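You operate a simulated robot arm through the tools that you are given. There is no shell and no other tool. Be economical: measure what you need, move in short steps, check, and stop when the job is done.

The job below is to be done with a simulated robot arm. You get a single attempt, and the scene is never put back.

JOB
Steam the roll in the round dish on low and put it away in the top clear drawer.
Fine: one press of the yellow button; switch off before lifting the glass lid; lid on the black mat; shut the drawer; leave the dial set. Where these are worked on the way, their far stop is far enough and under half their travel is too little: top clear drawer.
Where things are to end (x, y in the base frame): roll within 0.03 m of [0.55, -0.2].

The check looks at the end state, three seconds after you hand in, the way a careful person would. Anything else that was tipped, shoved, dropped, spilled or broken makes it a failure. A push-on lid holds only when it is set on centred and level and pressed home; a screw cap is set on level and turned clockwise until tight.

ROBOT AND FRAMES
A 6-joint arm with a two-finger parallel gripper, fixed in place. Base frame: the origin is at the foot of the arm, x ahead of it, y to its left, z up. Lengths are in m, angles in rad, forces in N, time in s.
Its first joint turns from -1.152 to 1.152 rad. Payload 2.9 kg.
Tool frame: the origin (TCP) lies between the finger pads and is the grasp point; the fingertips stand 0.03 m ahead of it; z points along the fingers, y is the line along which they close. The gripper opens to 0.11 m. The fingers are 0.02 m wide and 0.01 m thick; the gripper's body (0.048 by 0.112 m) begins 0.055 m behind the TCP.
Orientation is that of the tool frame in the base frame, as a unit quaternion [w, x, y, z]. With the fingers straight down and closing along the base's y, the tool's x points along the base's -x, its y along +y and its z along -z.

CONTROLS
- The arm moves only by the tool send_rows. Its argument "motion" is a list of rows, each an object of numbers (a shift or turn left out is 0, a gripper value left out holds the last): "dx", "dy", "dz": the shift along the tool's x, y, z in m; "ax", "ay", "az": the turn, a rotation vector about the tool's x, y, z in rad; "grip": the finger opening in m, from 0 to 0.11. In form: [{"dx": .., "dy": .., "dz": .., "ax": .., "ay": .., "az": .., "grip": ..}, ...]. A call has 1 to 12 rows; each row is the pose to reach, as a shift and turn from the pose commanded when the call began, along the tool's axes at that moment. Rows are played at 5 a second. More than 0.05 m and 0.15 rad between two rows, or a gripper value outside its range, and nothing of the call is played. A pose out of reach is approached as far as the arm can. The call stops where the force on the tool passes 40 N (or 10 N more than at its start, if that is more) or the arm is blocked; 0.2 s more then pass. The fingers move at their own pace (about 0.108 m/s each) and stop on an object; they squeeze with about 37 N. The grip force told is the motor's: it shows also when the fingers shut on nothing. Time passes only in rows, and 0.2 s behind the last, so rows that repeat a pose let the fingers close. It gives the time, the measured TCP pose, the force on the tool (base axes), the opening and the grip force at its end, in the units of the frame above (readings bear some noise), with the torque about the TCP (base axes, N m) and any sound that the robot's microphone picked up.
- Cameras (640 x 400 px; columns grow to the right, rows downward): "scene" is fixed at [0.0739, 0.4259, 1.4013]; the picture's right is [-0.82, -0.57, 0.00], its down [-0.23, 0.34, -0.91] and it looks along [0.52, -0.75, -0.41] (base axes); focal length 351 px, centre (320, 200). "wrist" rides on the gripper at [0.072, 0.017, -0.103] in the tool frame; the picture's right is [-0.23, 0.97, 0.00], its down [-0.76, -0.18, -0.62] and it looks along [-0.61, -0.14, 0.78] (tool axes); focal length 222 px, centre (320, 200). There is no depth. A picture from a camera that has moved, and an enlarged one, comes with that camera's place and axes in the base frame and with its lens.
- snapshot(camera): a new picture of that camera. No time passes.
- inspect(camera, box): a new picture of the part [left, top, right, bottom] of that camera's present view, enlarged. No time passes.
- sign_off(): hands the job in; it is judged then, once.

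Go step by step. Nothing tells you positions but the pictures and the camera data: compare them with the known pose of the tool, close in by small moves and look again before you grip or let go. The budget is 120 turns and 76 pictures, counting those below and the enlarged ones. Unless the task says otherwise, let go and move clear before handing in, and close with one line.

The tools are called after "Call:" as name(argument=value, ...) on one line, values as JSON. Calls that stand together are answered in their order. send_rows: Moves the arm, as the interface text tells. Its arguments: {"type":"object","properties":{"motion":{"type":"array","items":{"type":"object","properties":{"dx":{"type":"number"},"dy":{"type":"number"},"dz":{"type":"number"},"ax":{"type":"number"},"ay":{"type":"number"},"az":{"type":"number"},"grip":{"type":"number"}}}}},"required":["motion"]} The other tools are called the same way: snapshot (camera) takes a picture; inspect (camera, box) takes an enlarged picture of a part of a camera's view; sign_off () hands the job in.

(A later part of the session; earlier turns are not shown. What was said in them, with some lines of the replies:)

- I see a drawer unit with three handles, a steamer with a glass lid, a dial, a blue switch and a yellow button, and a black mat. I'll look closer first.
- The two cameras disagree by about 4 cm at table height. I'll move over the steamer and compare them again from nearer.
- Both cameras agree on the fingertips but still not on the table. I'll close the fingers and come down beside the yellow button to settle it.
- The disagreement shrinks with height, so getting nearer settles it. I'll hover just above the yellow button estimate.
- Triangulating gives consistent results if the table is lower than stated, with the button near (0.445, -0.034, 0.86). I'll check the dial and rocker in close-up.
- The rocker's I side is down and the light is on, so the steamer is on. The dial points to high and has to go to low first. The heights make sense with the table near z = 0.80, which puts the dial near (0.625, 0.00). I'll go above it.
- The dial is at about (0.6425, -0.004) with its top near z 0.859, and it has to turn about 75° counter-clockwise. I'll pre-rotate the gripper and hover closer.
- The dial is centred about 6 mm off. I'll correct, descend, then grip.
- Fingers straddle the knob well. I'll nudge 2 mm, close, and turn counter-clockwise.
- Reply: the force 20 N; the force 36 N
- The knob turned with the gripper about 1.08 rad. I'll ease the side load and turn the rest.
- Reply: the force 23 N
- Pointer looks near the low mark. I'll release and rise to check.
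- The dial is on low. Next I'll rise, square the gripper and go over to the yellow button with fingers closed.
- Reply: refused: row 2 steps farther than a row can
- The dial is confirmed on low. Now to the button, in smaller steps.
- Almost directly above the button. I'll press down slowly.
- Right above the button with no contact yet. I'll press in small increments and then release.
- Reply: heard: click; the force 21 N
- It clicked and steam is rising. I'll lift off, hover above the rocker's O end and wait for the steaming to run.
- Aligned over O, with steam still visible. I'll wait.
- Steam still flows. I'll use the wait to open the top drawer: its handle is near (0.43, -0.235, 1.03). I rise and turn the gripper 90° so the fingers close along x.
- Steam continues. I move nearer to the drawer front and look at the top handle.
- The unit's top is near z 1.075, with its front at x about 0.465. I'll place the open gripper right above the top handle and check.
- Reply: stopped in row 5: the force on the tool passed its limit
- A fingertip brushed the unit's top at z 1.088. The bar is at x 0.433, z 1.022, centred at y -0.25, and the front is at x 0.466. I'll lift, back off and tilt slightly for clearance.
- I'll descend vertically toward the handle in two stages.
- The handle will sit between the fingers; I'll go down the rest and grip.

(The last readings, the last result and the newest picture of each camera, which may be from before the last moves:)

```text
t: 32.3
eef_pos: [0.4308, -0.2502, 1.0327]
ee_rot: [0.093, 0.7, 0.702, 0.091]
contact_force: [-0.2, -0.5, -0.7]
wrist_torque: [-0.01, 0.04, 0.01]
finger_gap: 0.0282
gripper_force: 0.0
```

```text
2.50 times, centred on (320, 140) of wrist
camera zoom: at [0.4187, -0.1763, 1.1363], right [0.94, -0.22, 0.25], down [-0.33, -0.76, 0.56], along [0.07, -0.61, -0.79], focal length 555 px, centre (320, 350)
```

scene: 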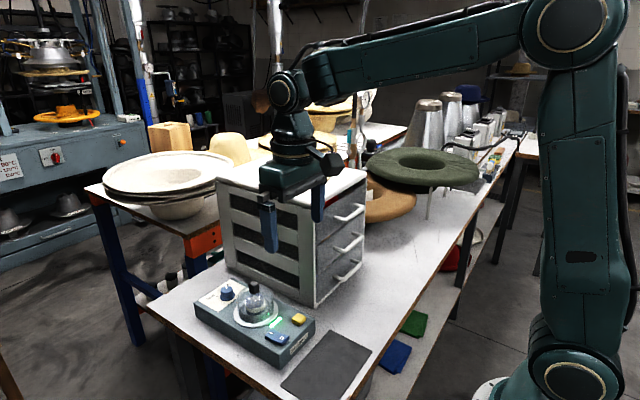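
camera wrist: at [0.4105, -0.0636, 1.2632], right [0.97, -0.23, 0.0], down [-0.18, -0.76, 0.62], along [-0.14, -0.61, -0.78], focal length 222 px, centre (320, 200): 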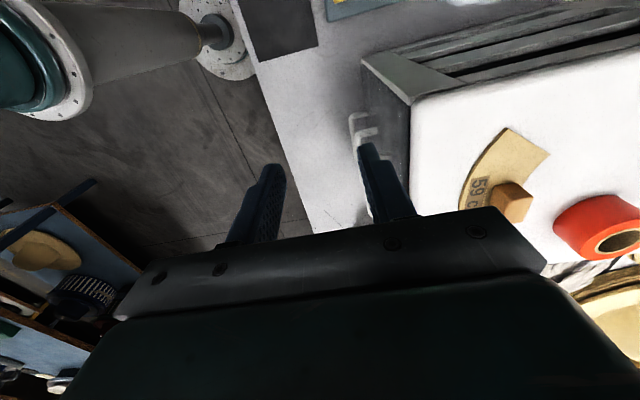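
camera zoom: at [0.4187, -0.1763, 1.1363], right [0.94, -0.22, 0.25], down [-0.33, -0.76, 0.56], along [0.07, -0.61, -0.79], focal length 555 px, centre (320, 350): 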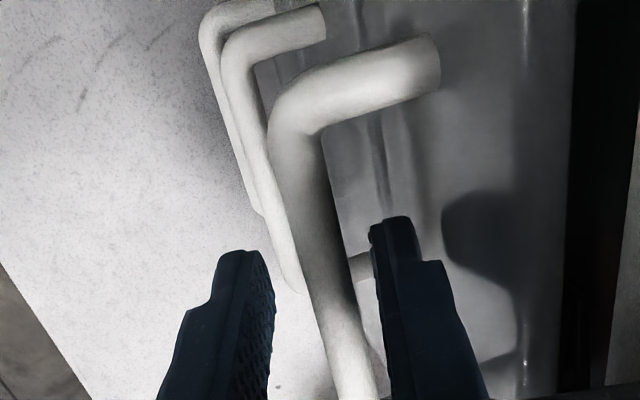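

Bar is between the fingers; I'll close and pull the drawer straight toward the base.

Call:
send_rows(motion=[{"grip": 0.0}, {"grip": 0.0}, {"dy": -0.0194, "dz": -0.005}, {"dy": -0.0388, "dz": -0.0099}, {"dy": -0.0581, "dz": -0.0148}, {"dy": -0.0775, "dz": -0.0198}, {"dy": -0.097, "dz": -0.0247}, {"dy": -0.097, "dz": -0.0247}])

Call:
snapshot(camera="scene")

```text
t: 34.0
eef_pos: [0.3344, -0.249, 1.0334]
ee_rot: [0.098, 0.698, 0.703, 0.092]
contact_force: [-0.3, 3.6, 3.3]
wrist_torque: [-0.32, 0.01, 0.04]
finger_gap: 0.0104
gripper_force: 45.1
stopped in row 8: the force on the tool passed its limit (the readings are from after the stop); the commanded pose is now the measured one
```

```text
32 pictures are left
```

scene: 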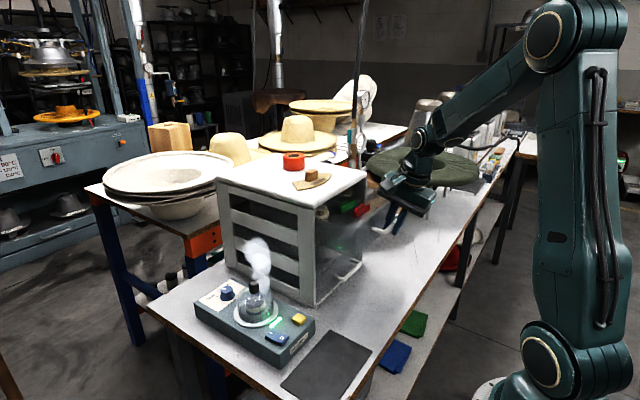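

The drawer came out about 10 cm and stopped. I'll pull a bit more to see if that is its far stop.

Call:
send_rows(motion=[{"dy": -0.0097, "dz": -0.0025}, {"dy": -0.0194, "dz": -0.005}])

Call:
inspect(camera="scene", box=[280, 150, 440, 270])

```text
t: 34.6
eef_pos: [0.3148, -0.2497, 1.0326]
ee_rot: [0.099, 0.698, 0.703, 0.092]
contact_force: [-0.7, 4.2, 4.1]
wrist_torque: [-0.05, 0.03, 0.26]
finger_gap: 0.0103
gripper_force: 44.8
```

```text
3.33 times, centred on (360, 210) of scene
camera zoom: at [0.0738, 0.4261, 1.4013], right [-0.82, -0.57, 0.0], down [-0.23, 0.34, -0.91], along [0.52, -0.75, -0.41], focal length 1169 px, centre (187, 167)
```

zoom: 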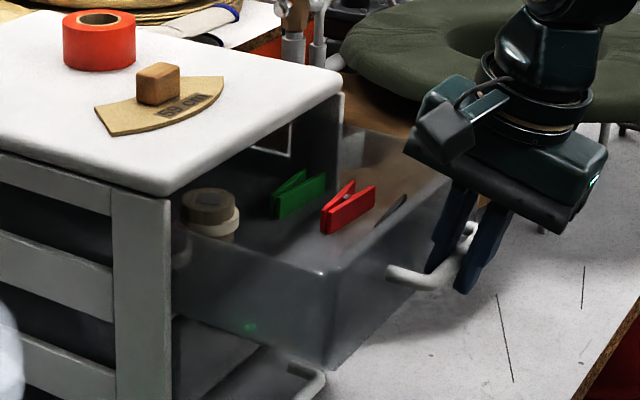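

It still slides. Items are inside already (pegs and a tape roll). I'll continue pulling gently to the far stop.

Call:
send_rows(motion=[{"dy": -0.01, "dz": -0.0025}, {"dy": -0.02, "dz": -0.005}, {"dy": -0.03, "dz": -0.0075}, {"dy": -0.04, "dz": -0.01}, {"dy": -0.05, "dz": -0.0125}, {"dy": -0.06, "dz": -0.015}])

Call:
send_rows(motion=[{"dy": -0.005, "dz": -0.0012}, {"dy": -0.01, "dz": -0.0025}, {"dy": -0.015, "dz": -0.0037}, {"dy": -0.02, "dz": -0.005}])

Call:
inspect(camera="scene", box=[240, 140, 440, 350])

```text
t: 35.9
eef_pos: [0.2625, -0.2492, 1.0329]
ee_rot: [0.102, 0.698, 0.703, 0.091]
contact_force: [1.3, 3.5, 1.4]
wrist_torque: [-0.62, -0.02, -0.05]
finger_gap: 0.0102
gripper_force: 45.2
stopped in row 6: the force on the tool passed its limit (the readings are from after the stop); the commanded pose is now the measured one
```

```text
t: 36.9
eef_pos: [0.2415, -0.2493, 1.032]
ee_rot: [0.105, 0.697, 0.704, 0.091]
contact_force: [0.0, 3.0, 22.9]
wrist_torque: [0.82, -0.03, 0.36]
finger_gap: 0.01
gripper_force: 45.5
```

```text
1.90 times, centred on (340, 245) of scene
camera zoom: at [0.0737, 0.4262, 1.4012], right [-0.82, -0.57, 0.0], down [-0.23, 0.34, -0.91], along [0.52, -0.75, -0.41], focal length 668 px, centre (282, 114)
```

zoom: 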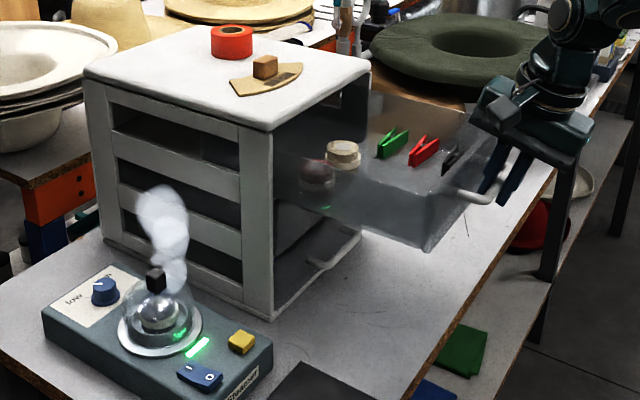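

Open about 19 cm. One more small pull to find the stop.

Call:
send_rows(motion=[{"dy": -0.006, "dz": -0.003}, {"dy": -0.012, "dz": -0.005}, {"dy": -0.018, "dz": -0.0065}])

Call:
inspect(camera="scene", box=[240, 140, 440, 350])

```text
t: 37.7
eef_pos: [0.2208, -0.249, 1.0328]
ee_rot: [0.102, 0.698, 0.703, 0.09]
contact_force: [0.8, 3.6, 8.7]
wrist_torque: [-0.55, -0.04, -0.02]
finger_gap: 0.0103
gripper_force: 45.1
```

```text
1.90 times, centred on (340, 245) of scene
camera zoom: at [0.0738, 0.4261, 1.4012], right [-0.82, -0.57, 0.0], down [-0.23, 0.34, -0.91], along [0.52, -0.75, -0.41], focal length 668 px, centre (282, 114)
```

zoom: 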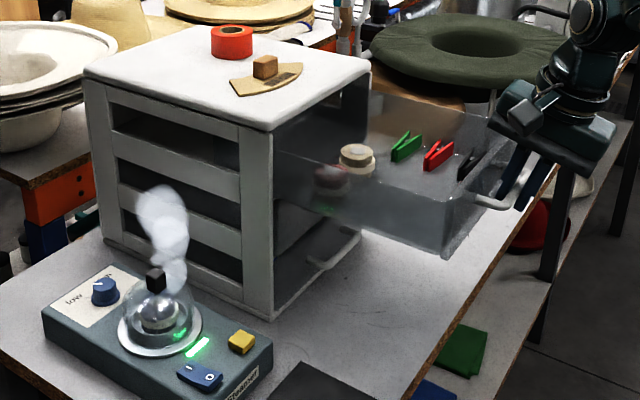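

The drawer is 21 cm open, plenty. I'll release the handle and rise, looking into the drawer.

Call:
send_rows(motion=[{"grip": 0.03}, {"grip": 0.03}, {"dz": -0.045, "dy": 0.0115}, {"dz": -0.09, "dy": 0.023}, {"dz": -0.135, "dy": 0.0344}, {"dz": -0.15, "dy": 0.038, "ax": 0.13}, {"dz": -0.15, "dy": 0.038, "ax": 0.25}, {"dz": -0.15, "dy": 0.078, "ax": 0.25}, {"dz": -0.15, "dy": 0.088, "ax": 0.25}])

Call:
snapshot(camera="wrist")

Call:
snapshot(camera="scene")

```text
t: 39.7
eef_pos: [0.2646, -0.2473, 1.2017]
ee_rot: [0.014, 0.706, 0.708, 0.004]
contact_force: [0.3, 0.1, -1.1]
wrist_torque: [0.0, 0.01, 0.0]
finger_gap: 0.0302
gripper_force: 0.1
```

```text
28 pictures are left
camera wrist: at [0.278, -0.1739, 1.3031], right [0.97, -0.22, 0.03], down [-0.19, -0.75, 0.63], along [-0.12, -0.62, -0.78], focal length 222 px, centre (320, 200)
```

wrist: 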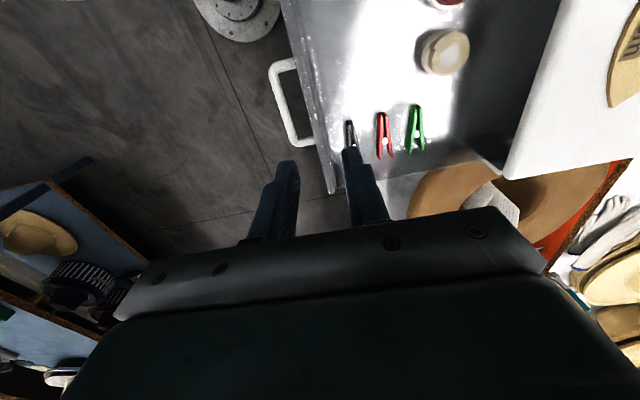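

```text
27 pictures are left
```

scene: 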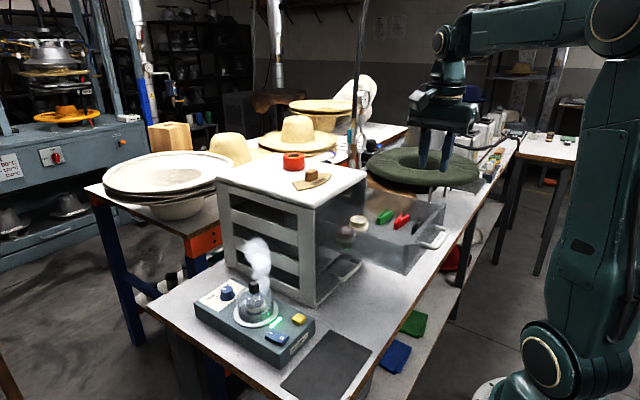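

I see two rolls and pegs stored deeper in the drawer; the slot for my roll (about x 0.34 when open) is free. Next I go back to switch off, at a safe height.

Call:
send_rows(motion=[{"dx": 0.04, "dy": 0.024, "ax": 0.025, "ay": 0.014, "grip": 0.0}, {"dx": 0.08, "dy": 0.048, "ax": 0.025, "ay": 0.014}, {"dx": 0.12, "dy": 0.072, "ax": 0.025, "ay": 0.014}, {"dx": 0.16, "dy": 0.096, "ax": 0.025, "ay": 0.014}, {"dx": 0.2, "dy": 0.12, "ax": 0.025, "ay": 0.014}, {"dx": 0.24, "dy": 0.144, "ax": 0.025, "ay": 0.014}, {"dx": 0.277, "dy": 0.168, "ax": 0.025, "ay": 0.014}, {"dx": 0.277, "dy": 0.168, "ax": 0.025, "ay": 0.014}])

Call:
send_rows(motion=[{"az": -0.15}, {"az": -0.3}, {"az": -0.45}, {"az": -0.6}, {"az": -0.75}, {"az": -0.9}, {"az": -1.05}, {"az": -1.2}, {"az": -1.35}, {"az": -1.5}, {"az": -1.571}, {"az": -1.571}])

Call:
inspect(camera="scene", box=[180, 220, 340, 360])

```text
t: 41.5
eef_pos: [0.432, 0.0306, 1.204]
ee_rot: [0.001, 0.705, 0.709, -0.002]
contact_force: [-0.2, 0.1, 0.1]
wrist_torque: [0.0, 0.01, 0.03]
finger_gap: 0.0001
gripper_force: 37.3
```

```text
t: 44.1
eef_pos: [0.4321, 0.0309, 1.2014]
ee_rot: [-0.001, -0.003, 1.0, -0.002]
contact_force: [0.9, -0.3, 0.1]
wrist_torque: [0.01, -0.03, 0.02]
finger_gap: 0.0
gripper_force: 37.4
```

```text
2.86 times, centred on (260, 290) of scene
camera zoom: at [0.0739, 0.4259, 1.4013], right [-0.82, -0.57, 0.0], down [-0.23, 0.34, -0.91], along [0.52, -0.75, -0.41], focal length 1002 px, centre (491, -57)
```

zoom: 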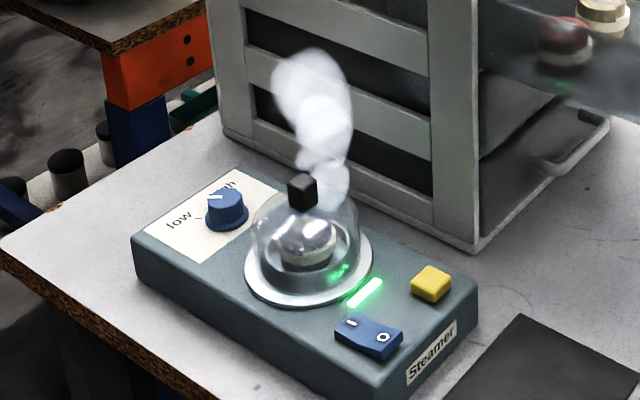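

Steaming ran about 27 s and continues until it is switched off. I'll descend on O now.

Call:
send_rows(motion=[{"dz": 0.045, "dx": -0.003}, {"dz": 0.09, "dx": -0.003}, {"dz": 0.135, "dx": -0.003}, {"dz": 0.18, "dx": -0.003}, {"dz": 0.225, "dx": -0.003}, {"dz": 0.27, "dx": -0.003}, {"dz": 0.3, "dx": -0.003}, {"dz": 0.306, "dx": -0.003}, {"dz": 0.312, "dx": -0.003}, {"dz": 0.318, "dx": -0.003}, {"dz": 0.323, "dx": -0.003}])

Call:
inspect(camera="scene", box=[230, 280, 340, 360])

```text
t: 46.4
eef_pos: [0.4351, 0.0319, 0.8848]
ee_rot: [0.001, -0.003, 1.0, -0.001]
contact_force: [-4.6, -1.0, 8.3]
wrist_torque: [-0.02, 0.1, 0.02]
finger_gap: 0.0
gripper_force: 37.4
stopped in row 11: the force on the tool passed its limit (the readings are from after the stop); the commanded pose is now the measured one
```

```text
5.00 times, centred on (285, 320) of scene
camera zoom: at [0.0736, 0.4259, 1.4013], right [-0.82, -0.57, 0.0], down [-0.23, 0.34, -0.91], along [0.52, -0.75, -0.41], focal length 1754 px, centre (495, -400)
```

zoom: 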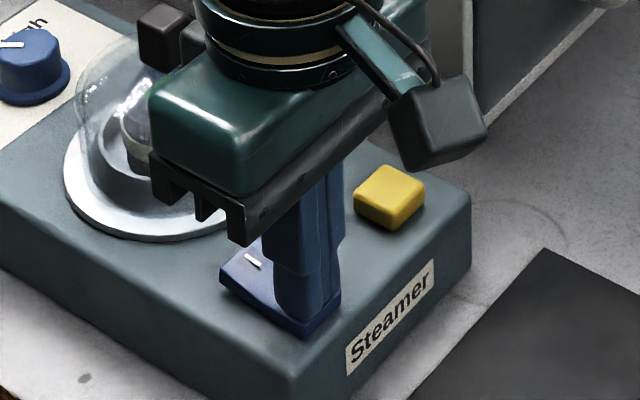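

It seems switched; I'll raise and verify.

Call:
send_rows(motion=[{"dz": -0.04}, {"dz": -0.085}, {"dz": -0.115}, {"dz": -0.115}])

Call:
inspect(camera="scene", box=[200, 260, 340, 360])

```text
t: 47.4
eef_pos: [0.4356, 0.0316, 0.9995]
ee_rot: [0.001, -0.002, 1.0, -0.001]
contact_force: [-0.5, -0.1, 0.3]
wrist_torque: [-0.01, 0.01, -0.02]
finger_gap: 0.0003
gripper_force: 36.7
```

```text
4.00 times, centred on (270, 310) of scene
camera zoom: at [0.0739, 0.4259, 1.4013], right [-0.82, -0.57, 0.0], down [-0.23, 0.34, -0.91], along [0.52, -0.75, -0.41], focal length 1403 px, centre (520, -240)
```

zoom: 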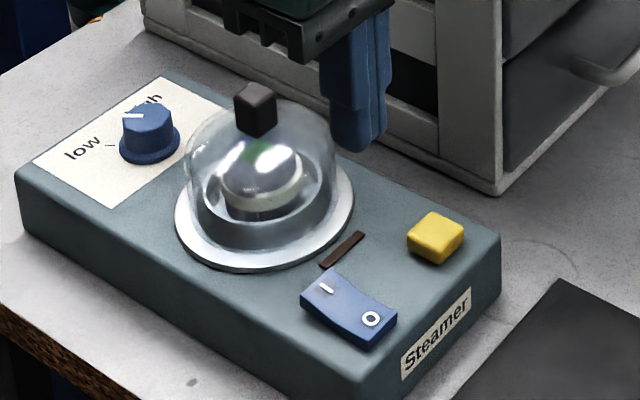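

The light is off and the rocker's O side is down. Now the lid: its handle is near (0.549, -0.004, 0.91). I hover above it.

Call:
send_rows(motion=[{"dx": -0.04, "dy": -0.012, "dz": -0.02, "grip": 0.05}, {"dx": -0.08, "dy": -0.025, "dz": -0.02}, {"dx": -0.113, "dy": -0.036, "dz": -0.02}, {"dx": -0.113, "dy": -0.036, "dz": 0.01}, {"dx": -0.113, "dy": -0.036, "dz": 0.03}, {"dx": -0.113, "dy": -0.036, "dz": 0.03}])

Call:
inspect(camera="wrist", box=[220, 60, 420, 220])

Call:
inspect(camera="scene", box=[210, 250, 310, 340])

```text
t: 48.8
eef_pos: [0.5483, -0.0053, 0.9691]
ee_rot: [0.001, -0.003, 1.0, -0.001]
contact_force: [-0.1, 0.4, -1.2]
wrist_torque: [-0.02, 0.01, -0.01]
finger_gap: 0.0501
gripper_force: 0.0
```

```text
2.50 times, centred on (320, 140) of wrist
camera zoom: at [0.4745, 0.0114, 1.0713], right [0.22, 0.97, 0.0], down [0.76, -0.17, 0.63], along [0.61, -0.14, -0.78], focal length 555 px, centre (320, 350)
```

zoom: 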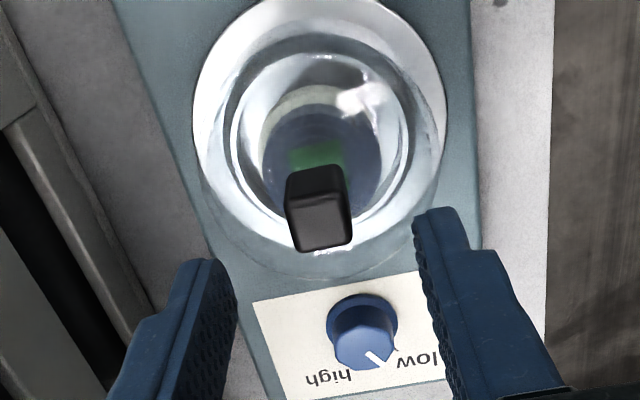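

```text
4.44 times, centred on (260, 295) of scene
camera zoom: at [0.0739, 0.4259, 1.4013], right [-0.82, -0.57, 0.0], down [-0.23, 0.34, -0.91], along [0.52, -0.75, -0.41], focal length 1559 px, centre (587, -222)
```

zoom: 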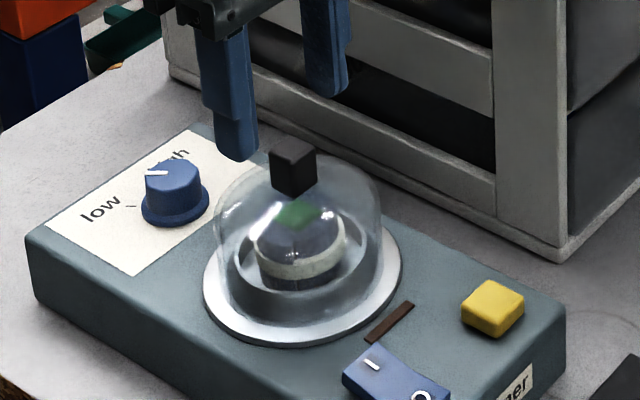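

Centred over the lid handle. I'll descend and check before closing.

Call:
send_rows(motion=[{"dz": 0.015, "dx": 0.001}, {"dz": 0.03, "dx": 0.001}, {"dz": 0.038, "dx": 0.001}, {"dz": 0.038, "dx": 0.001, "grip": 0.0}, {"dz": 0.038, "dx": 0.001, "grip": 0.0}])

Call:
inspect(camera="scene", box=[210, 250, 310, 340])

```text
t: 50.0
eef_pos: [0.5481, -0.0049, 0.9321]
ee_rot: [0.001, -0.003, 1.0, -0.001]
contact_force: [-0.5, -0.4, -0.3]
wrist_torque: [-0.01, 0.03, 0.01]
finger_gap: 0.017
gripper_force: 37.3
heard: snap
```

```text
4.44 times, centred on (260, 295) of scene
camera zoom: at [0.0739, 0.4259, 1.4013], right [-0.82, -0.57, 0.0], down [-0.23, 0.34, -0.91], along [0.52, -0.75, -0.41], focal length 1559 px, centre (587, -222)
```

zoom: 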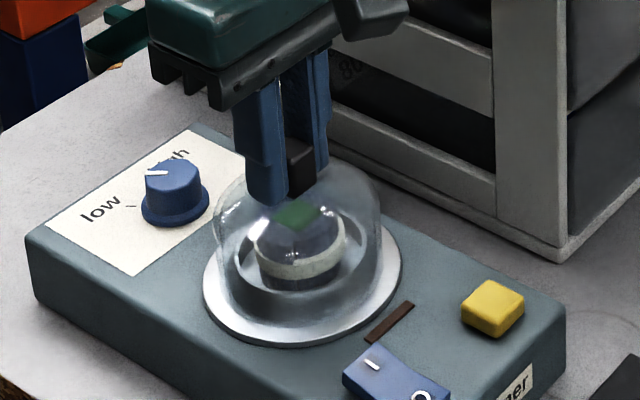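

Handle gripped. I lift the lid straight up and carry it over the mat.

Call:
send_rows(motion=[{"dz": -0.015}, {"dz": -0.035}, {"dz": -0.07}, {"dz": -0.1}, {"dz": -0.1, "dx": 0.035}, {"dz": -0.1, "dx": 0.075}, {"dz": -0.1, "dx": 0.115}, {"dz": -0.1, "dx": 0.155}, {"dz": -0.1, "dx": 0.185, "dy": 0.005}, {"dz": -0.1, "dx": 0.198, "dy": 0.005}, {"dz": -0.1, "dx": 0.198, "dy": 0.005}])

Call:
inspect(camera="scene", box=[200, 220, 400, 400])

Call:
snapshot(camera="wrist")

```text
t: 52.4
eef_pos: [0.3507, 0.0005, 1.0329]
ee_rot: [0.001, -0.003, 1.0, -0.001]
contact_force: [-0.3, 1.0, 0.1]
wrist_torque: [-0.01, 0.0, 0.01]
finger_gap: 0.017
gripper_force: 37.2
```

```text
2.22 times, centred on (300, 310) of scene
camera zoom: at [0.0739, 0.4259, 1.4013], right [-0.82, -0.57, 0.0], down [-0.23, 0.34, -0.91], along [0.52, -0.75, -0.41], focal length 780 px, centre (364, -44)
```

zoom: 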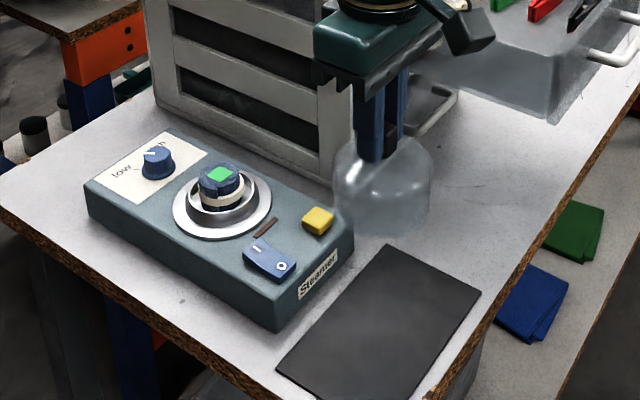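

```text
19 pictures are left
camera wrist: at [0.2773, 0.0165, 1.1364], right [0.22, 0.98, 0.0], down [0.76, -0.17, 0.62], along [0.61, -0.14, -0.78], focal length 222 px, centre (320, 200)
```

wrist: 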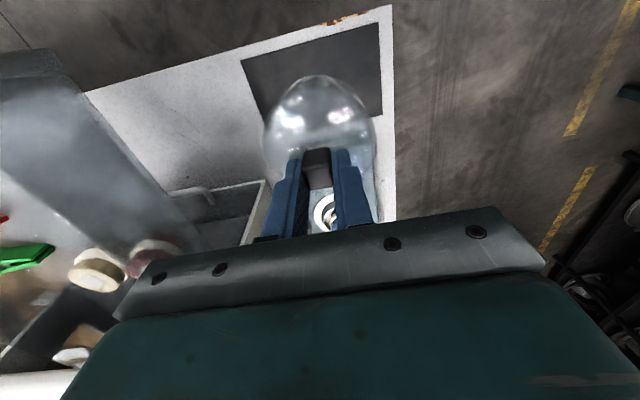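

The lid is off, and the mat centre is near (0.349, -0.004), directly under the lid. Lowering it, slowly at the end.

Call:
send_rows(motion=[{"dz": 0.04, "dy": -0.003}, {"dz": 0.08, "dy": -0.003}, {"dz": 0.115, "dy": -0.003}, {"dz": 0.125, "dy": -0.003}, {"dz": 0.125, "dy": -0.003}])

Call:
inspect(camera="scene", box=[260, 270, 400, 400])

```text
t: 53.6
eef_pos: [0.3498, -0.0025, 0.9073]
ee_rot: [0.001, -0.002, 1.0, -0.001]
contact_force: [0.2, -0.3, -1.3]
wrist_torque: [0.02, -0.01, 0.03]
finger_gap: 0.0171
gripper_force: 37.0
```

```text
3.08 times, centred on (330, 335) of scene
camera zoom: at [0.0739, 0.4259, 1.4013], right [-0.82, -0.57, 0.0], down [-0.23, 0.34, -0.91], along [0.52, -0.75, -0.41], focal length 1080 px, centre (289, -215)
```

zoom: 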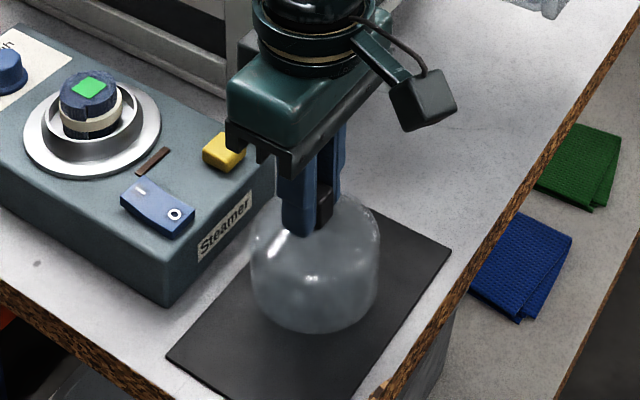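

Nearly down and well within the mat. I'll go slowly until contact.

Call:
send_rows(motion=[{"dz": 0.003}, {"dz": 0.006}, {"dz": 0.009}, {"dz": 0.012}])

```text
t: 54.6
eef_pos: [0.3507, -0.0038, 0.8941]
ee_rot: [0.001, -0.003, 1.0, -0.002]
contact_force: [1.0, -0.5, -0.9]
wrist_torque: [0.01, -0.03, 0.01]
finger_gap: 0.0172
gripper_force: 37.0
```

Call:
send_rows(motion=[{"dz": 0.002}, {"dz": 0.004}, {"dz": 0.006}])

Call:
inspect(camera="scene", box=[260, 270, 400, 400])

```text
t: 55.4
eef_pos: [0.3505, -0.0014, 0.8881]
ee_rot: [0.001, -0.003, 1.0, -0.001]
contact_force: [0.2, -0.1, -0.7]
wrist_torque: [0.0, -0.01, -0.02]
finger_gap: 0.017
gripper_force: 37.4
```

```text
3.08 times, centred on (330, 335) of scene
camera zoom: at [0.0739, 0.4259, 1.4013], right [-0.82, -0.57, 0.0], down [-0.23, 0.34, -0.91], along [0.52, -0.75, -0.41], focal length 1080 px, centre (289, -215)
```

zoom: 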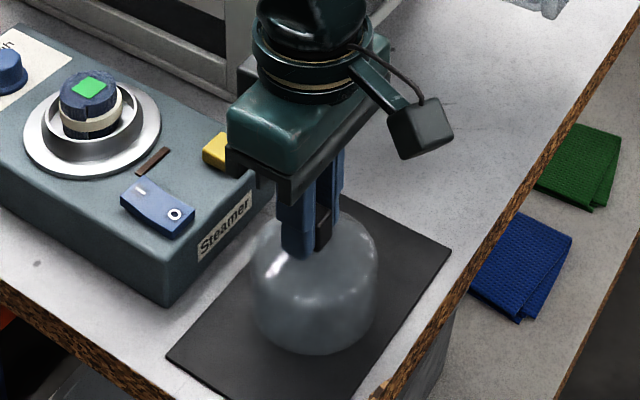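

Call:
send_rows(motion=[{"dz": 0.002}, {"dz": 0.004}, {"dz": 0.006}, {"dz": 0.008}])

```text
t: 56.2
eef_pos: [0.3507, -0.0024, 0.8851]
ee_rot: [0.003, -0.003, 1.0, 0.0]
contact_force: [-2.6, 0.2, 5.2]
wrist_torque: [0.02, 0.03, 0.01]
finger_gap: 0.017
gripper_force: 36.5
stopped in row 4: the force on the tool passed its limit (the readings are from after the stop); the commanded pose is now the measured one
```

The lid has touched the mat. I release and rise straight up.

Call:
send_rows(motion=[{"grip": 0.05}, {"grip": 0.05}, {"grip": 0.05}, {"dz": -0.03}, {"dz": -0.075}, {"dz": -0.115}, {"dz": -0.115}])

Call:
inspect(camera="scene", box=[220, 260, 400, 400])

```text
t: 57.8
eef_pos: [0.3512, -0.0011, 1.0014]
ee_rot: [0.003, -0.003, 1.0, -0.001]
contact_force: [0.5, -0.7, -0.2]
wrist_torque: [0.01, 0.0, 0.0]
finger_gap: 0.05
gripper_force: 0.1
```

```text
2.86 times, centred on (310, 330) of scene
camera zoom: at [0.0739, 0.4259, 1.4013], right [-0.82, -0.57, 0.0], down [-0.23, 0.34, -0.91], along [0.52, -0.75, -0.41], focal length 1002 px, centre (349, -171)
```

zoom: 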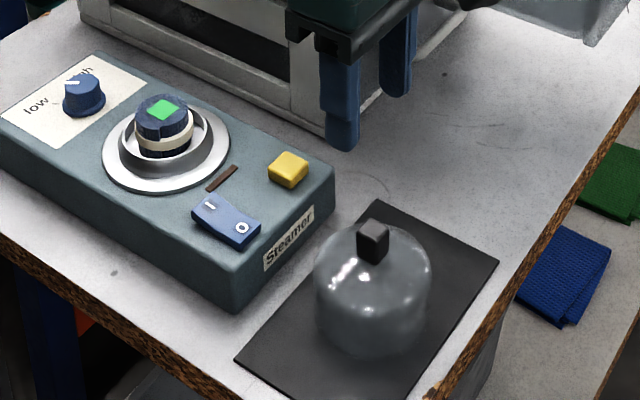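

The lid stands well on the mat. Next I hover above the roll in the dish.

Call:
send_rows(motion=[{"dx": -0.045, "grip": 0.07}, {"dx": -0.09}, {"dx": -0.135}, {"dx": -0.175, "dy": -0.002}, {"dx": -0.198, "dy": -0.003}, {"dx": -0.198, "dy": -0.003, "dz": 0.03}, {"dx": -0.198, "dy": -0.003, "dz": 0.05}, {"dx": -0.198, "dy": -0.003, "dz": 0.05}])

Call:
inspect(camera="wrist", box=[220, 60, 420, 220])

Call:
inspect(camera="scene", box=[210, 260, 310, 340])

```text
t: 59.6
eef_pos: [0.5494, -0.0026, 0.9477]
ee_rot: [0.002, -0.002, 1.0, -0.001]
contact_force: [0.5, -0.5, 0.4]
wrist_torque: [-0.01, 0.01, 0.03]
finger_gap: 0.0696
gripper_force: 0.0
```

```text
2.50 times, centred on (320, 140) of wrist
camera zoom: at [0.4754, 0.0135, 1.0515], right [0.22, 0.98, 0.0], down [0.76, -0.17, 0.63], along [0.61, -0.14, -0.78], focal length 555 px, centre (320, 350)
```

zoom: 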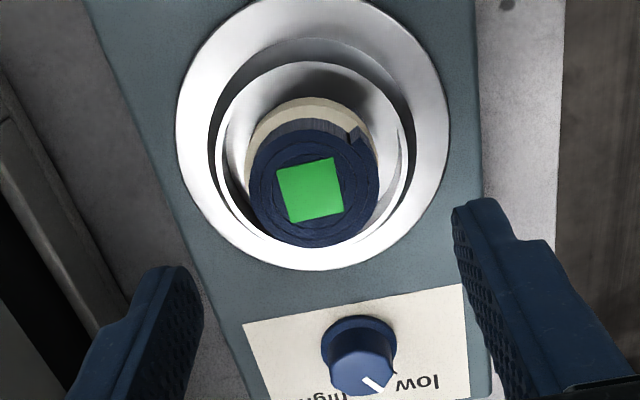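

```text
5.00 times, centred on (260, 300) of scene
camera zoom: at [0.0739, 0.4259, 1.4013], right [-0.82, -0.57, 0.0], down [-0.23, 0.34, -0.91], along [0.52, -0.75, -0.41], focal length 1754 px, centre (620, -300)
```

zoom: 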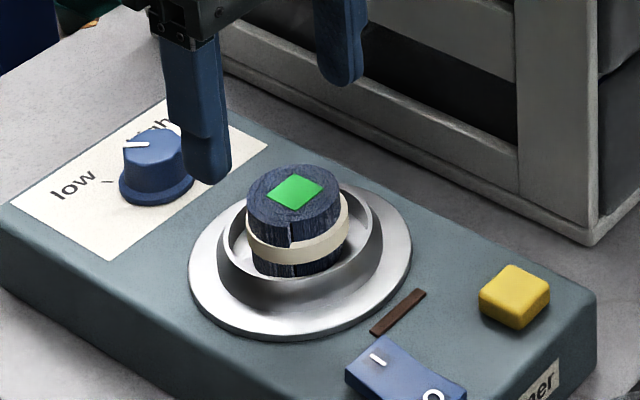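

The roll is about 43 mm wide with its top at z 0.883, and its centre at (0.547, -0.005). The dish rim is near z 0.86. I descend with tips just above the rim and grip.

Call:
send_rows(motion=[{"dx": 0.0022, "dy": -0.0027, "dz": 0.025}, {"dx": 0.0022, "dy": -0.0027, "dz": 0.045}, {"dx": 0.0022, "dy": -0.0027, "dz": 0.053}, {"dx": 0.0022, "dy": -0.0027, "dz": 0.053, "grip": 0.03}, {"dx": 0.0022, "dy": -0.0027, "dz": 0.053, "grip": 0.03}, {"dx": 0.0022, "dy": -0.0027, "dz": 0.053, "grip": 0.03}])

Call:
inspect(camera="scene", box=[210, 260, 310, 340])

```text
t: 61.0
eef_pos: [0.5464, -0.0074, 0.8988]
ee_rot: [0.003, -0.002, 1.0, -0.001]
contact_force: [-1.0, 0.6, -0.2]
wrist_torque: [-0.02, 0.0, 0.0]
finger_gap: 0.0424
gripper_force: 37.0
```

```text
5.00 times, centred on (260, 300) of scene
camera zoom: at [0.0739, 0.4259, 1.4013], right [-0.82, -0.57, 0.0], down [-0.23, 0.34, -0.91], along [0.52, -0.75, -0.41], focal length 1754 px, centre (620, -300)
```

zoom: 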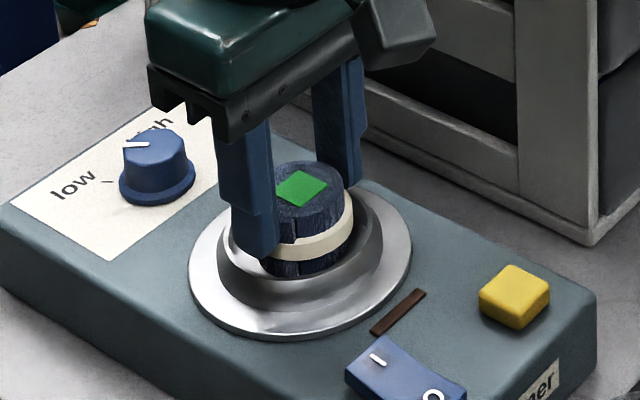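

The roll is gripped (42 mm). I lift high and carry it over the open drawer.

Call:
send_rows(motion=[{"dz": -0.02}, {"dz": -0.05}, {"dz": -0.1}, {"dz": -0.15}, {"dz": -0.2}, {"dz": -0.25}, {"dz": -0.27}, {"dz": -0.27, "dx": 0.035}, {"dz": -0.27, "dx": 0.075, "dy": -0.02}, {"dz": -0.27, "dx": 0.11, "dy": -0.05}, {"dz": -0.27, "dx": 0.14, "dy": -0.085}, {"dz": -0.27, "dx": 0.17, "dy": -0.12}])

Call:
send_rows(motion=[{"dx": 0.02, "dy": -0.035}, {"dx": 0.036, "dy": -0.072}, {"dx": 0.036, "dy": -0.072}])

Call:
snapshot(camera="wrist")

Call:
inspect(camera="scene", box=[280, 140, 460, 280])

```text
t: 63.6
eef_pos: [0.375, -0.1272, 1.1627]
ee_rot: [0.003, -0.003, 1.0, 0.0]
contact_force: [-0.2, 0.1, -0.3]
wrist_torque: [-0.02, -0.01, -0.03]
finger_gap: 0.0424
gripper_force: 36.8
```

```text
t: 64.4
eef_pos: [0.3387, -0.2019, 1.163]
ee_rot: [0.003, -0.003, 1.0, 0.001]
contact_force: [0.6, -0.3, -0.2]
wrist_torque: [-0.04, 0.03, 0.03]
finger_gap: 0.0419
gripper_force: 37.0
```

```text
12 pictures are left
camera wrist: at [0.2651, -0.185, 1.2657], right [0.22, 0.98, 0.0], down [0.76, -0.17, 0.63], along [0.61, -0.14, -0.78], focal length 222 px, centre (320, 200)
```

wrist: 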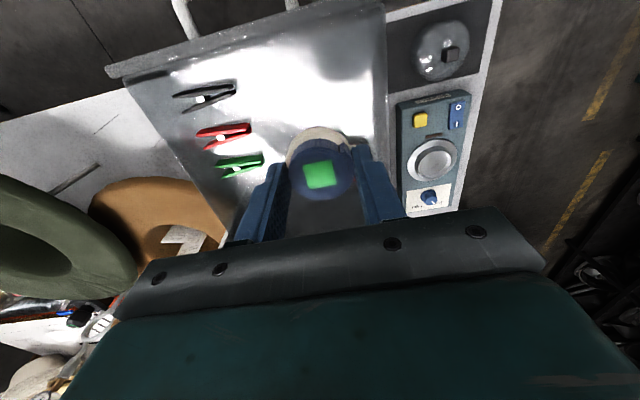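

```text
2.86 times, centred on (370, 210) of scene
camera zoom: at [0.0739, 0.4259, 1.4013], right [-0.82, -0.57, 0.0], down [-0.23, 0.34, -0.91], along [0.52, -0.75, -0.41], focal length 1002 px, centre (177, 171)
```

zoom: 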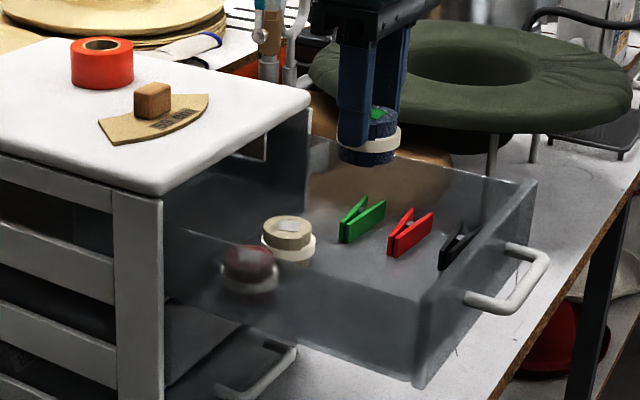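

The drawer is open by 0.21 m, so the drop point is (0.34, -0.20), clear of the stored rolls and pegs. I lower the roll.

Call:
send_rows(motion=[{"dz": 0.04, "dx": -0.001, "dy": 0.001}, {"dz": 0.08, "dx": -0.001, "dy": 0.001}, {"dz": 0.1, "dx": -0.001, "dy": 0.001}, {"dz": 0.11, "dx": -0.001, "dy": 0.001}, {"dz": 0.11, "dx": -0.001, "dy": 0.001}])

Call:
inspect(camera="scene", box=[290, 160, 440, 280])

```text
t: 65.6
eef_pos: [0.3412, -0.1995, 1.0558]
ee_rot: [0.003, -0.002, 1.0, -0.001]
contact_force: [0.5, 1.0, 1.0]
wrist_torque: [-0.01, 0.03, -0.01]
finger_gap: 0.042
gripper_force: 37.0
```

```text
3.33 times, centred on (365, 220) of scene
camera zoom: at [0.0739, 0.4259, 1.4013], right [-0.82, -0.57, 0.0], down [-0.23, 0.34, -0.91], along [0.52, -0.75, -0.41], focal length 1169 px, centre (170, 133)
```

zoom: 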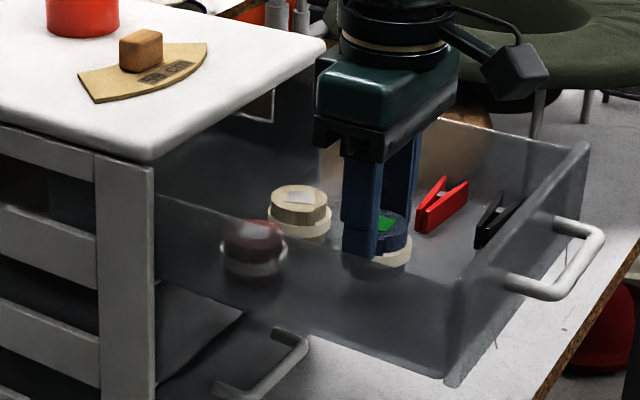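

Inside the drawer, clear on all sides. I'll lower gently until contact.

Call:
send_rows(motion=[{"dz": 0.003}, {"dz": 0.006}, {"dz": 0.009}, {"dz": 0.012}, {"dz": 0.015}])

Call:
send_rows(motion=[{"dz": 0.0015}, {"dz": 0.003}, {"dz": 0.0045}, {"dz": 0.006}])

Call:
inspect(camera="scene", box=[290, 160, 440, 280])

```text
t: 66.8
eef_pos: [0.3427, -0.1988, 1.0425]
ee_rot: [0.003, -0.002, 1.0, -0.001]
contact_force: [0.7, 0.1, -1.0]
wrist_torque: [0.02, -0.02, -0.02]
finger_gap: 0.0424
gripper_force: 36.6
```

```text
t: 67.8
eef_pos: [0.3409, -0.1999, 1.0352]
ee_rot: [0.003, -0.002, 1.0, -0.001]
contact_force: [0.4, 0.3, -0.9]
wrist_torque: [0.0, -0.02, 0.03]
finger_gap: 0.0421
gripper_force: 36.9
```

```text
3.33 times, centred on (365, 220) of scene
camera zoom: at [0.0739, 0.4259, 1.4013], right [-0.82, -0.57, 0.0], down [-0.23, 0.34, -0.91], along [0.52, -0.75, -0.41], focal length 1169 px, centre (170, 133)
```

zoom: 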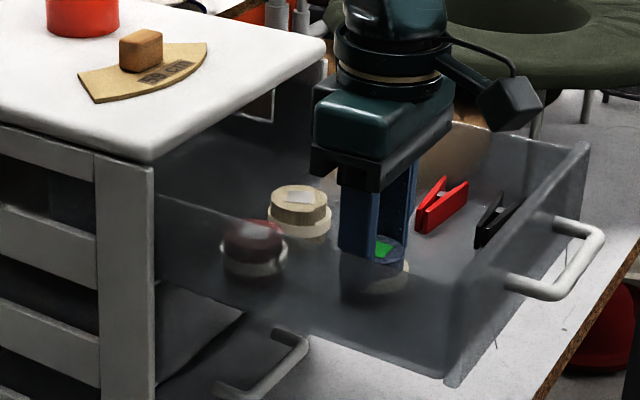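

Call:
send_rows(motion=[{"dz": 0.002}, {"dz": 0.004}, {"dz": 0.006}, {"dz": 0.008}, {"dz": 0.01}])

```text
t: 68.6
eef_pos: [0.3432, -0.2001, 1.0357]
ee_rot: [0.007, -0.004, 1.0, -0.002]
contact_force: [0.3, 0.7, 6.0]
wrist_torque: [0.09, 0.11, 0.0]
finger_gap: 0.0423
gripper_force: 36.6
stopped in row 3: the force on the tool passed its limit (the readings are from after the stop); the commanded pose is now the measured one
```

Contact with the drawer floor. I release gently and rise.

Call:
send_rows(motion=[{"grip": 0.056}, {"grip": 0.056}, {"dz": -0.02}, {"dz": -0.06}, {"dz": -0.1}, {"dz": -0.13}, {"dz": -0.13}])

Call:
inspect(camera="scene", box=[290, 160, 440, 280])

```text
t: 70.2
eef_pos: [0.3426, -0.2003, 1.1641]
ee_rot: [0.005, -0.005, 1.0, -0.002]
contact_force: [-0.1, -0.1, 0.6]
wrist_torque: [0.0, 0.01, -0.04]
finger_gap: 0.0563
gripper_force: 0.0
```

```text
3.33 times, centred on (365, 220) of scene
camera zoom: at [0.0739, 0.426, 1.4013], right [-0.82, -0.57, 0.0], down [-0.23, 0.34, -0.91], along [0.52, -0.75, -0.41], focal length 1169 px, centre (170, 133)
```

zoom: 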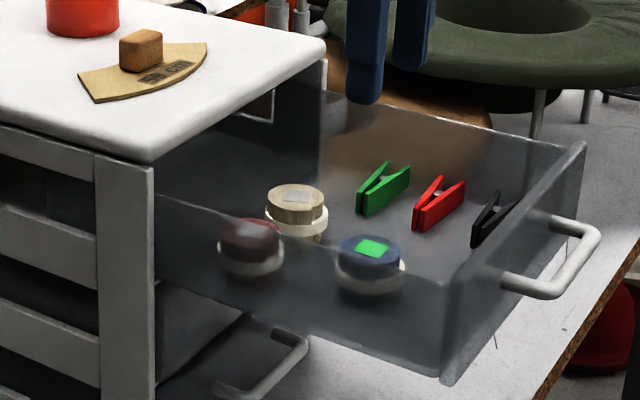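

The roll stands upright in the drawer. I'll go in front of the handle with closed fingers and push the drawer shut slowly.

Call:
send_rows(motion=[{"dx": 0.045, "dy": -0.015, "grip": 0.0}, {"dx": 0.09, "dy": -0.03}, {"dx": 0.135, "dy": -0.045}, {"dx": 0.165, "dy": -0.05}, {"dx": 0.165, "dy": -0.05, "dz": 0.045}, {"dx": 0.165, "dy": -0.05, "dz": 0.09}, {"dx": 0.165, "dy": -0.05, "dz": 0.134}, {"dx": 0.165, "dy": -0.05, "dz": 0.134}])

Call:
inspect(camera="scene", box=[330, 150, 500, 280])

```text
t: 72.0
eef_pos: [0.1799, -0.2469, 1.0276]
ee_rot: [0.006, -0.004, 1.0, -0.001]
contact_force: [0.0, -0.5, 0.6]
wrist_torque: [-0.02, 0.01, 0.03]
finger_gap: 0.0
gripper_force: 36.7
```

```text
3.08 times, centred on (415, 215) of scene
camera zoom: at [0.0739, 0.4259, 1.4013], right [-0.82, -0.57, 0.0], down [-0.23, 0.34, -0.91], along [0.52, -0.75, -0.41], focal length 1080 px, centre (28, 154)
```

zoom: 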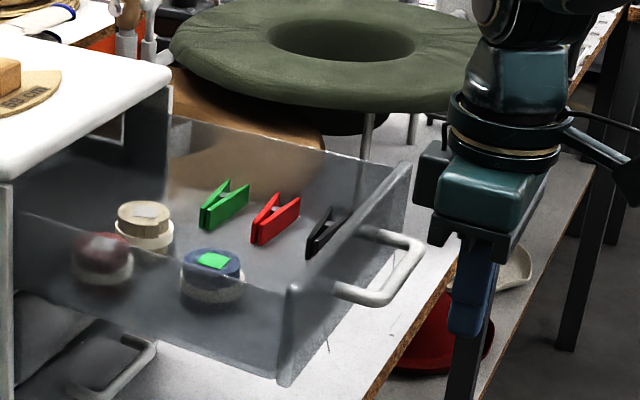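

Fingers are in front of the bar. Pushing slowly.

Call:
send_rows(motion=[{"dx": -0.012}, {"dx": -0.022}, {"dx": -0.032}, {"dx": -0.043}, {"dx": -0.054}, {"dx": -0.065}, {"dx": -0.077}, {"dx": -0.089}, {"dx": -0.101}, {"dx": -0.113}, {"dx": -0.125}, {"dx": -0.135}])

Call:
inspect(camera="scene", box=[280, 150, 450, 280])

```text
t: 74.6
eef_pos: [0.3155, -0.2488, 1.029]
ee_rot: [0.006, -0.005, 1.0, -0.001]
contact_force: [0.0, -0.8, 0.7]
wrist_torque: [0.0, -0.01, 0.0]
finger_gap: 0.0003
gripper_force: 37.4
```

```text
3.08 times, centred on (365, 215) of scene
camera zoom: at [0.0739, 0.4259, 1.4013], right [-0.82, -0.57, 0.0], down [-0.23, 0.34, -0.91], along [0.52, -0.75, -0.41], focal length 1080 px, centre (182, 154)
```

zoom: 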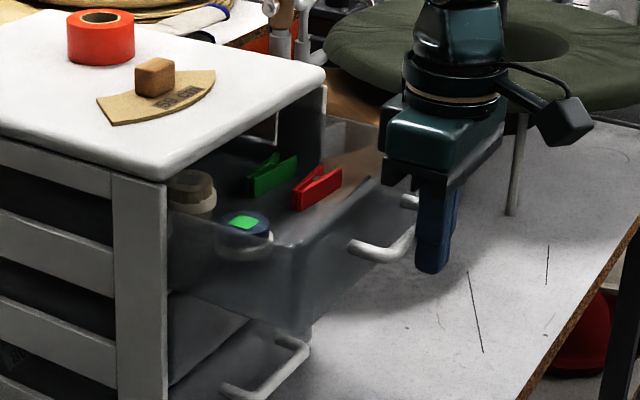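

The drawer is sliding in with its contents steady. Pushing on until it is shut.

Call:
send_rows(motion=[{"dx": -0.011}, {"dx": -0.022}, {"dx": -0.033}, {"dx": -0.044}, {"dx": -0.055}, {"dx": -0.066}, {"dx": -0.077}, {"dx": -0.086}, {"dx": -0.093}, {"dx": -0.099}, {"dx": -0.105}, {"dx": -0.111}])

Call:
inspect(camera="scene", box=[280, 150, 400, 250])

```text
t: 77.2
eef_pos: [0.4218, -0.2477, 1.0316]
ee_rot: [0.002, -0.002, 1.0, 0.001]
contact_force: [-34.0, 2.5, 8.9]
wrist_torque: [0.1, 0.15, 0.05]
finger_gap: 0.0
gripper_force: 36.6
```

```text
4.00 times, centred on (340, 200) of scene
camera zoom: at [0.0728, 0.4261, 1.4013], right [-0.82, -0.57, 0.0], down [-0.23, 0.34, -0.91], along [0.52, -0.75, -0.41], focal length 1403 px, centre (240, 200)
```

zoom: 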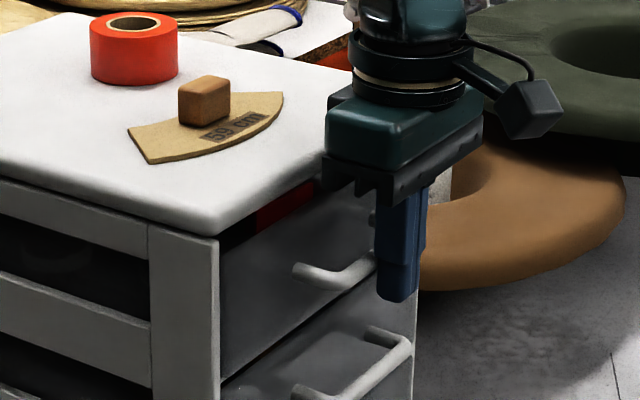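

The drawer is shut, with 34 N against its stop. I back off, rise and take a last look.

Call:
send_rows(motion=[{"dx": 0.015}, {"dx": 0.045}, {"dx": 0.08}, {"dx": 0.08, "dz": -0.045}, {"dx": 0.08, "dz": -0.09}, {"dx": 0.08, "dz": -0.135}, {"dx": 0.08, "dz": -0.18}, {"dx": 0.08, "dz": -0.18}])

Call:
snapshot(camera="scene")

Call:
inspect(camera="scene", box=[200, 180, 380, 310])

```text
t: 79.0
eef_pos: [0.3458, -0.2463, 1.2071]
ee_rot: [0.007, -0.005, 1.0, -0.001]
contact_force: [0.2, -0.2, 0.0]
wrist_torque: [-0.02, 0.0, 0.02]
finger_gap: 0.0001
gripper_force: 36.2
```

```text
4 pictures are left
```

scene: 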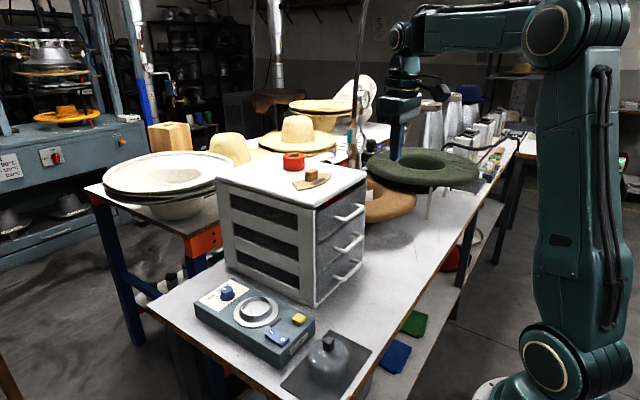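

```text
3.08 times, centred on (290, 245) of scene
camera zoom: at [0.0739, 0.426, 1.4013], right [-0.82, -0.57, 0.0], down [-0.23, 0.34, -0.91], along [0.52, -0.75, -0.41], focal length 1080 px, centre (412, 62)
```

zoom: 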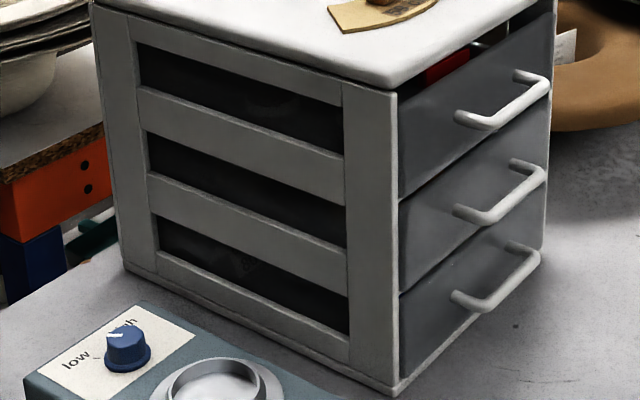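

Everything is in place; one close check of the dial pointer.

Call:
inspect(camera="scene", box=[200, 270, 330, 360])

```text
4.44 times, centred on (265, 315) of scene
camera zoom: at [0.0739, 0.426, 1.4013], right [-0.82, -0.57, 0.0], down [-0.23, 0.34, -0.91], along [0.52, -0.75, -0.41], focal length 1559 px, centre (564, -311)
```

zoom: 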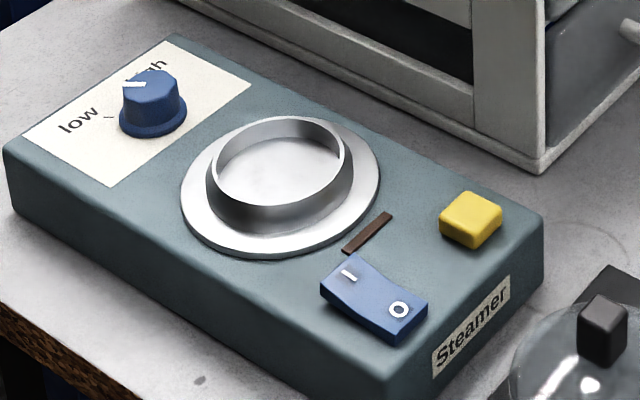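

The dial is on low, the steamer is off, the lid is on the mat and the drawer is shut with the roll inside. I'm handing in.

Call:
sign_off()

```text
The job is handed in.
```

The roll was steamed on low, the steamer was switched off before the lid came off, and the roll is in the shut top clear drawer, near [0.55, -0.20] by my estimate.
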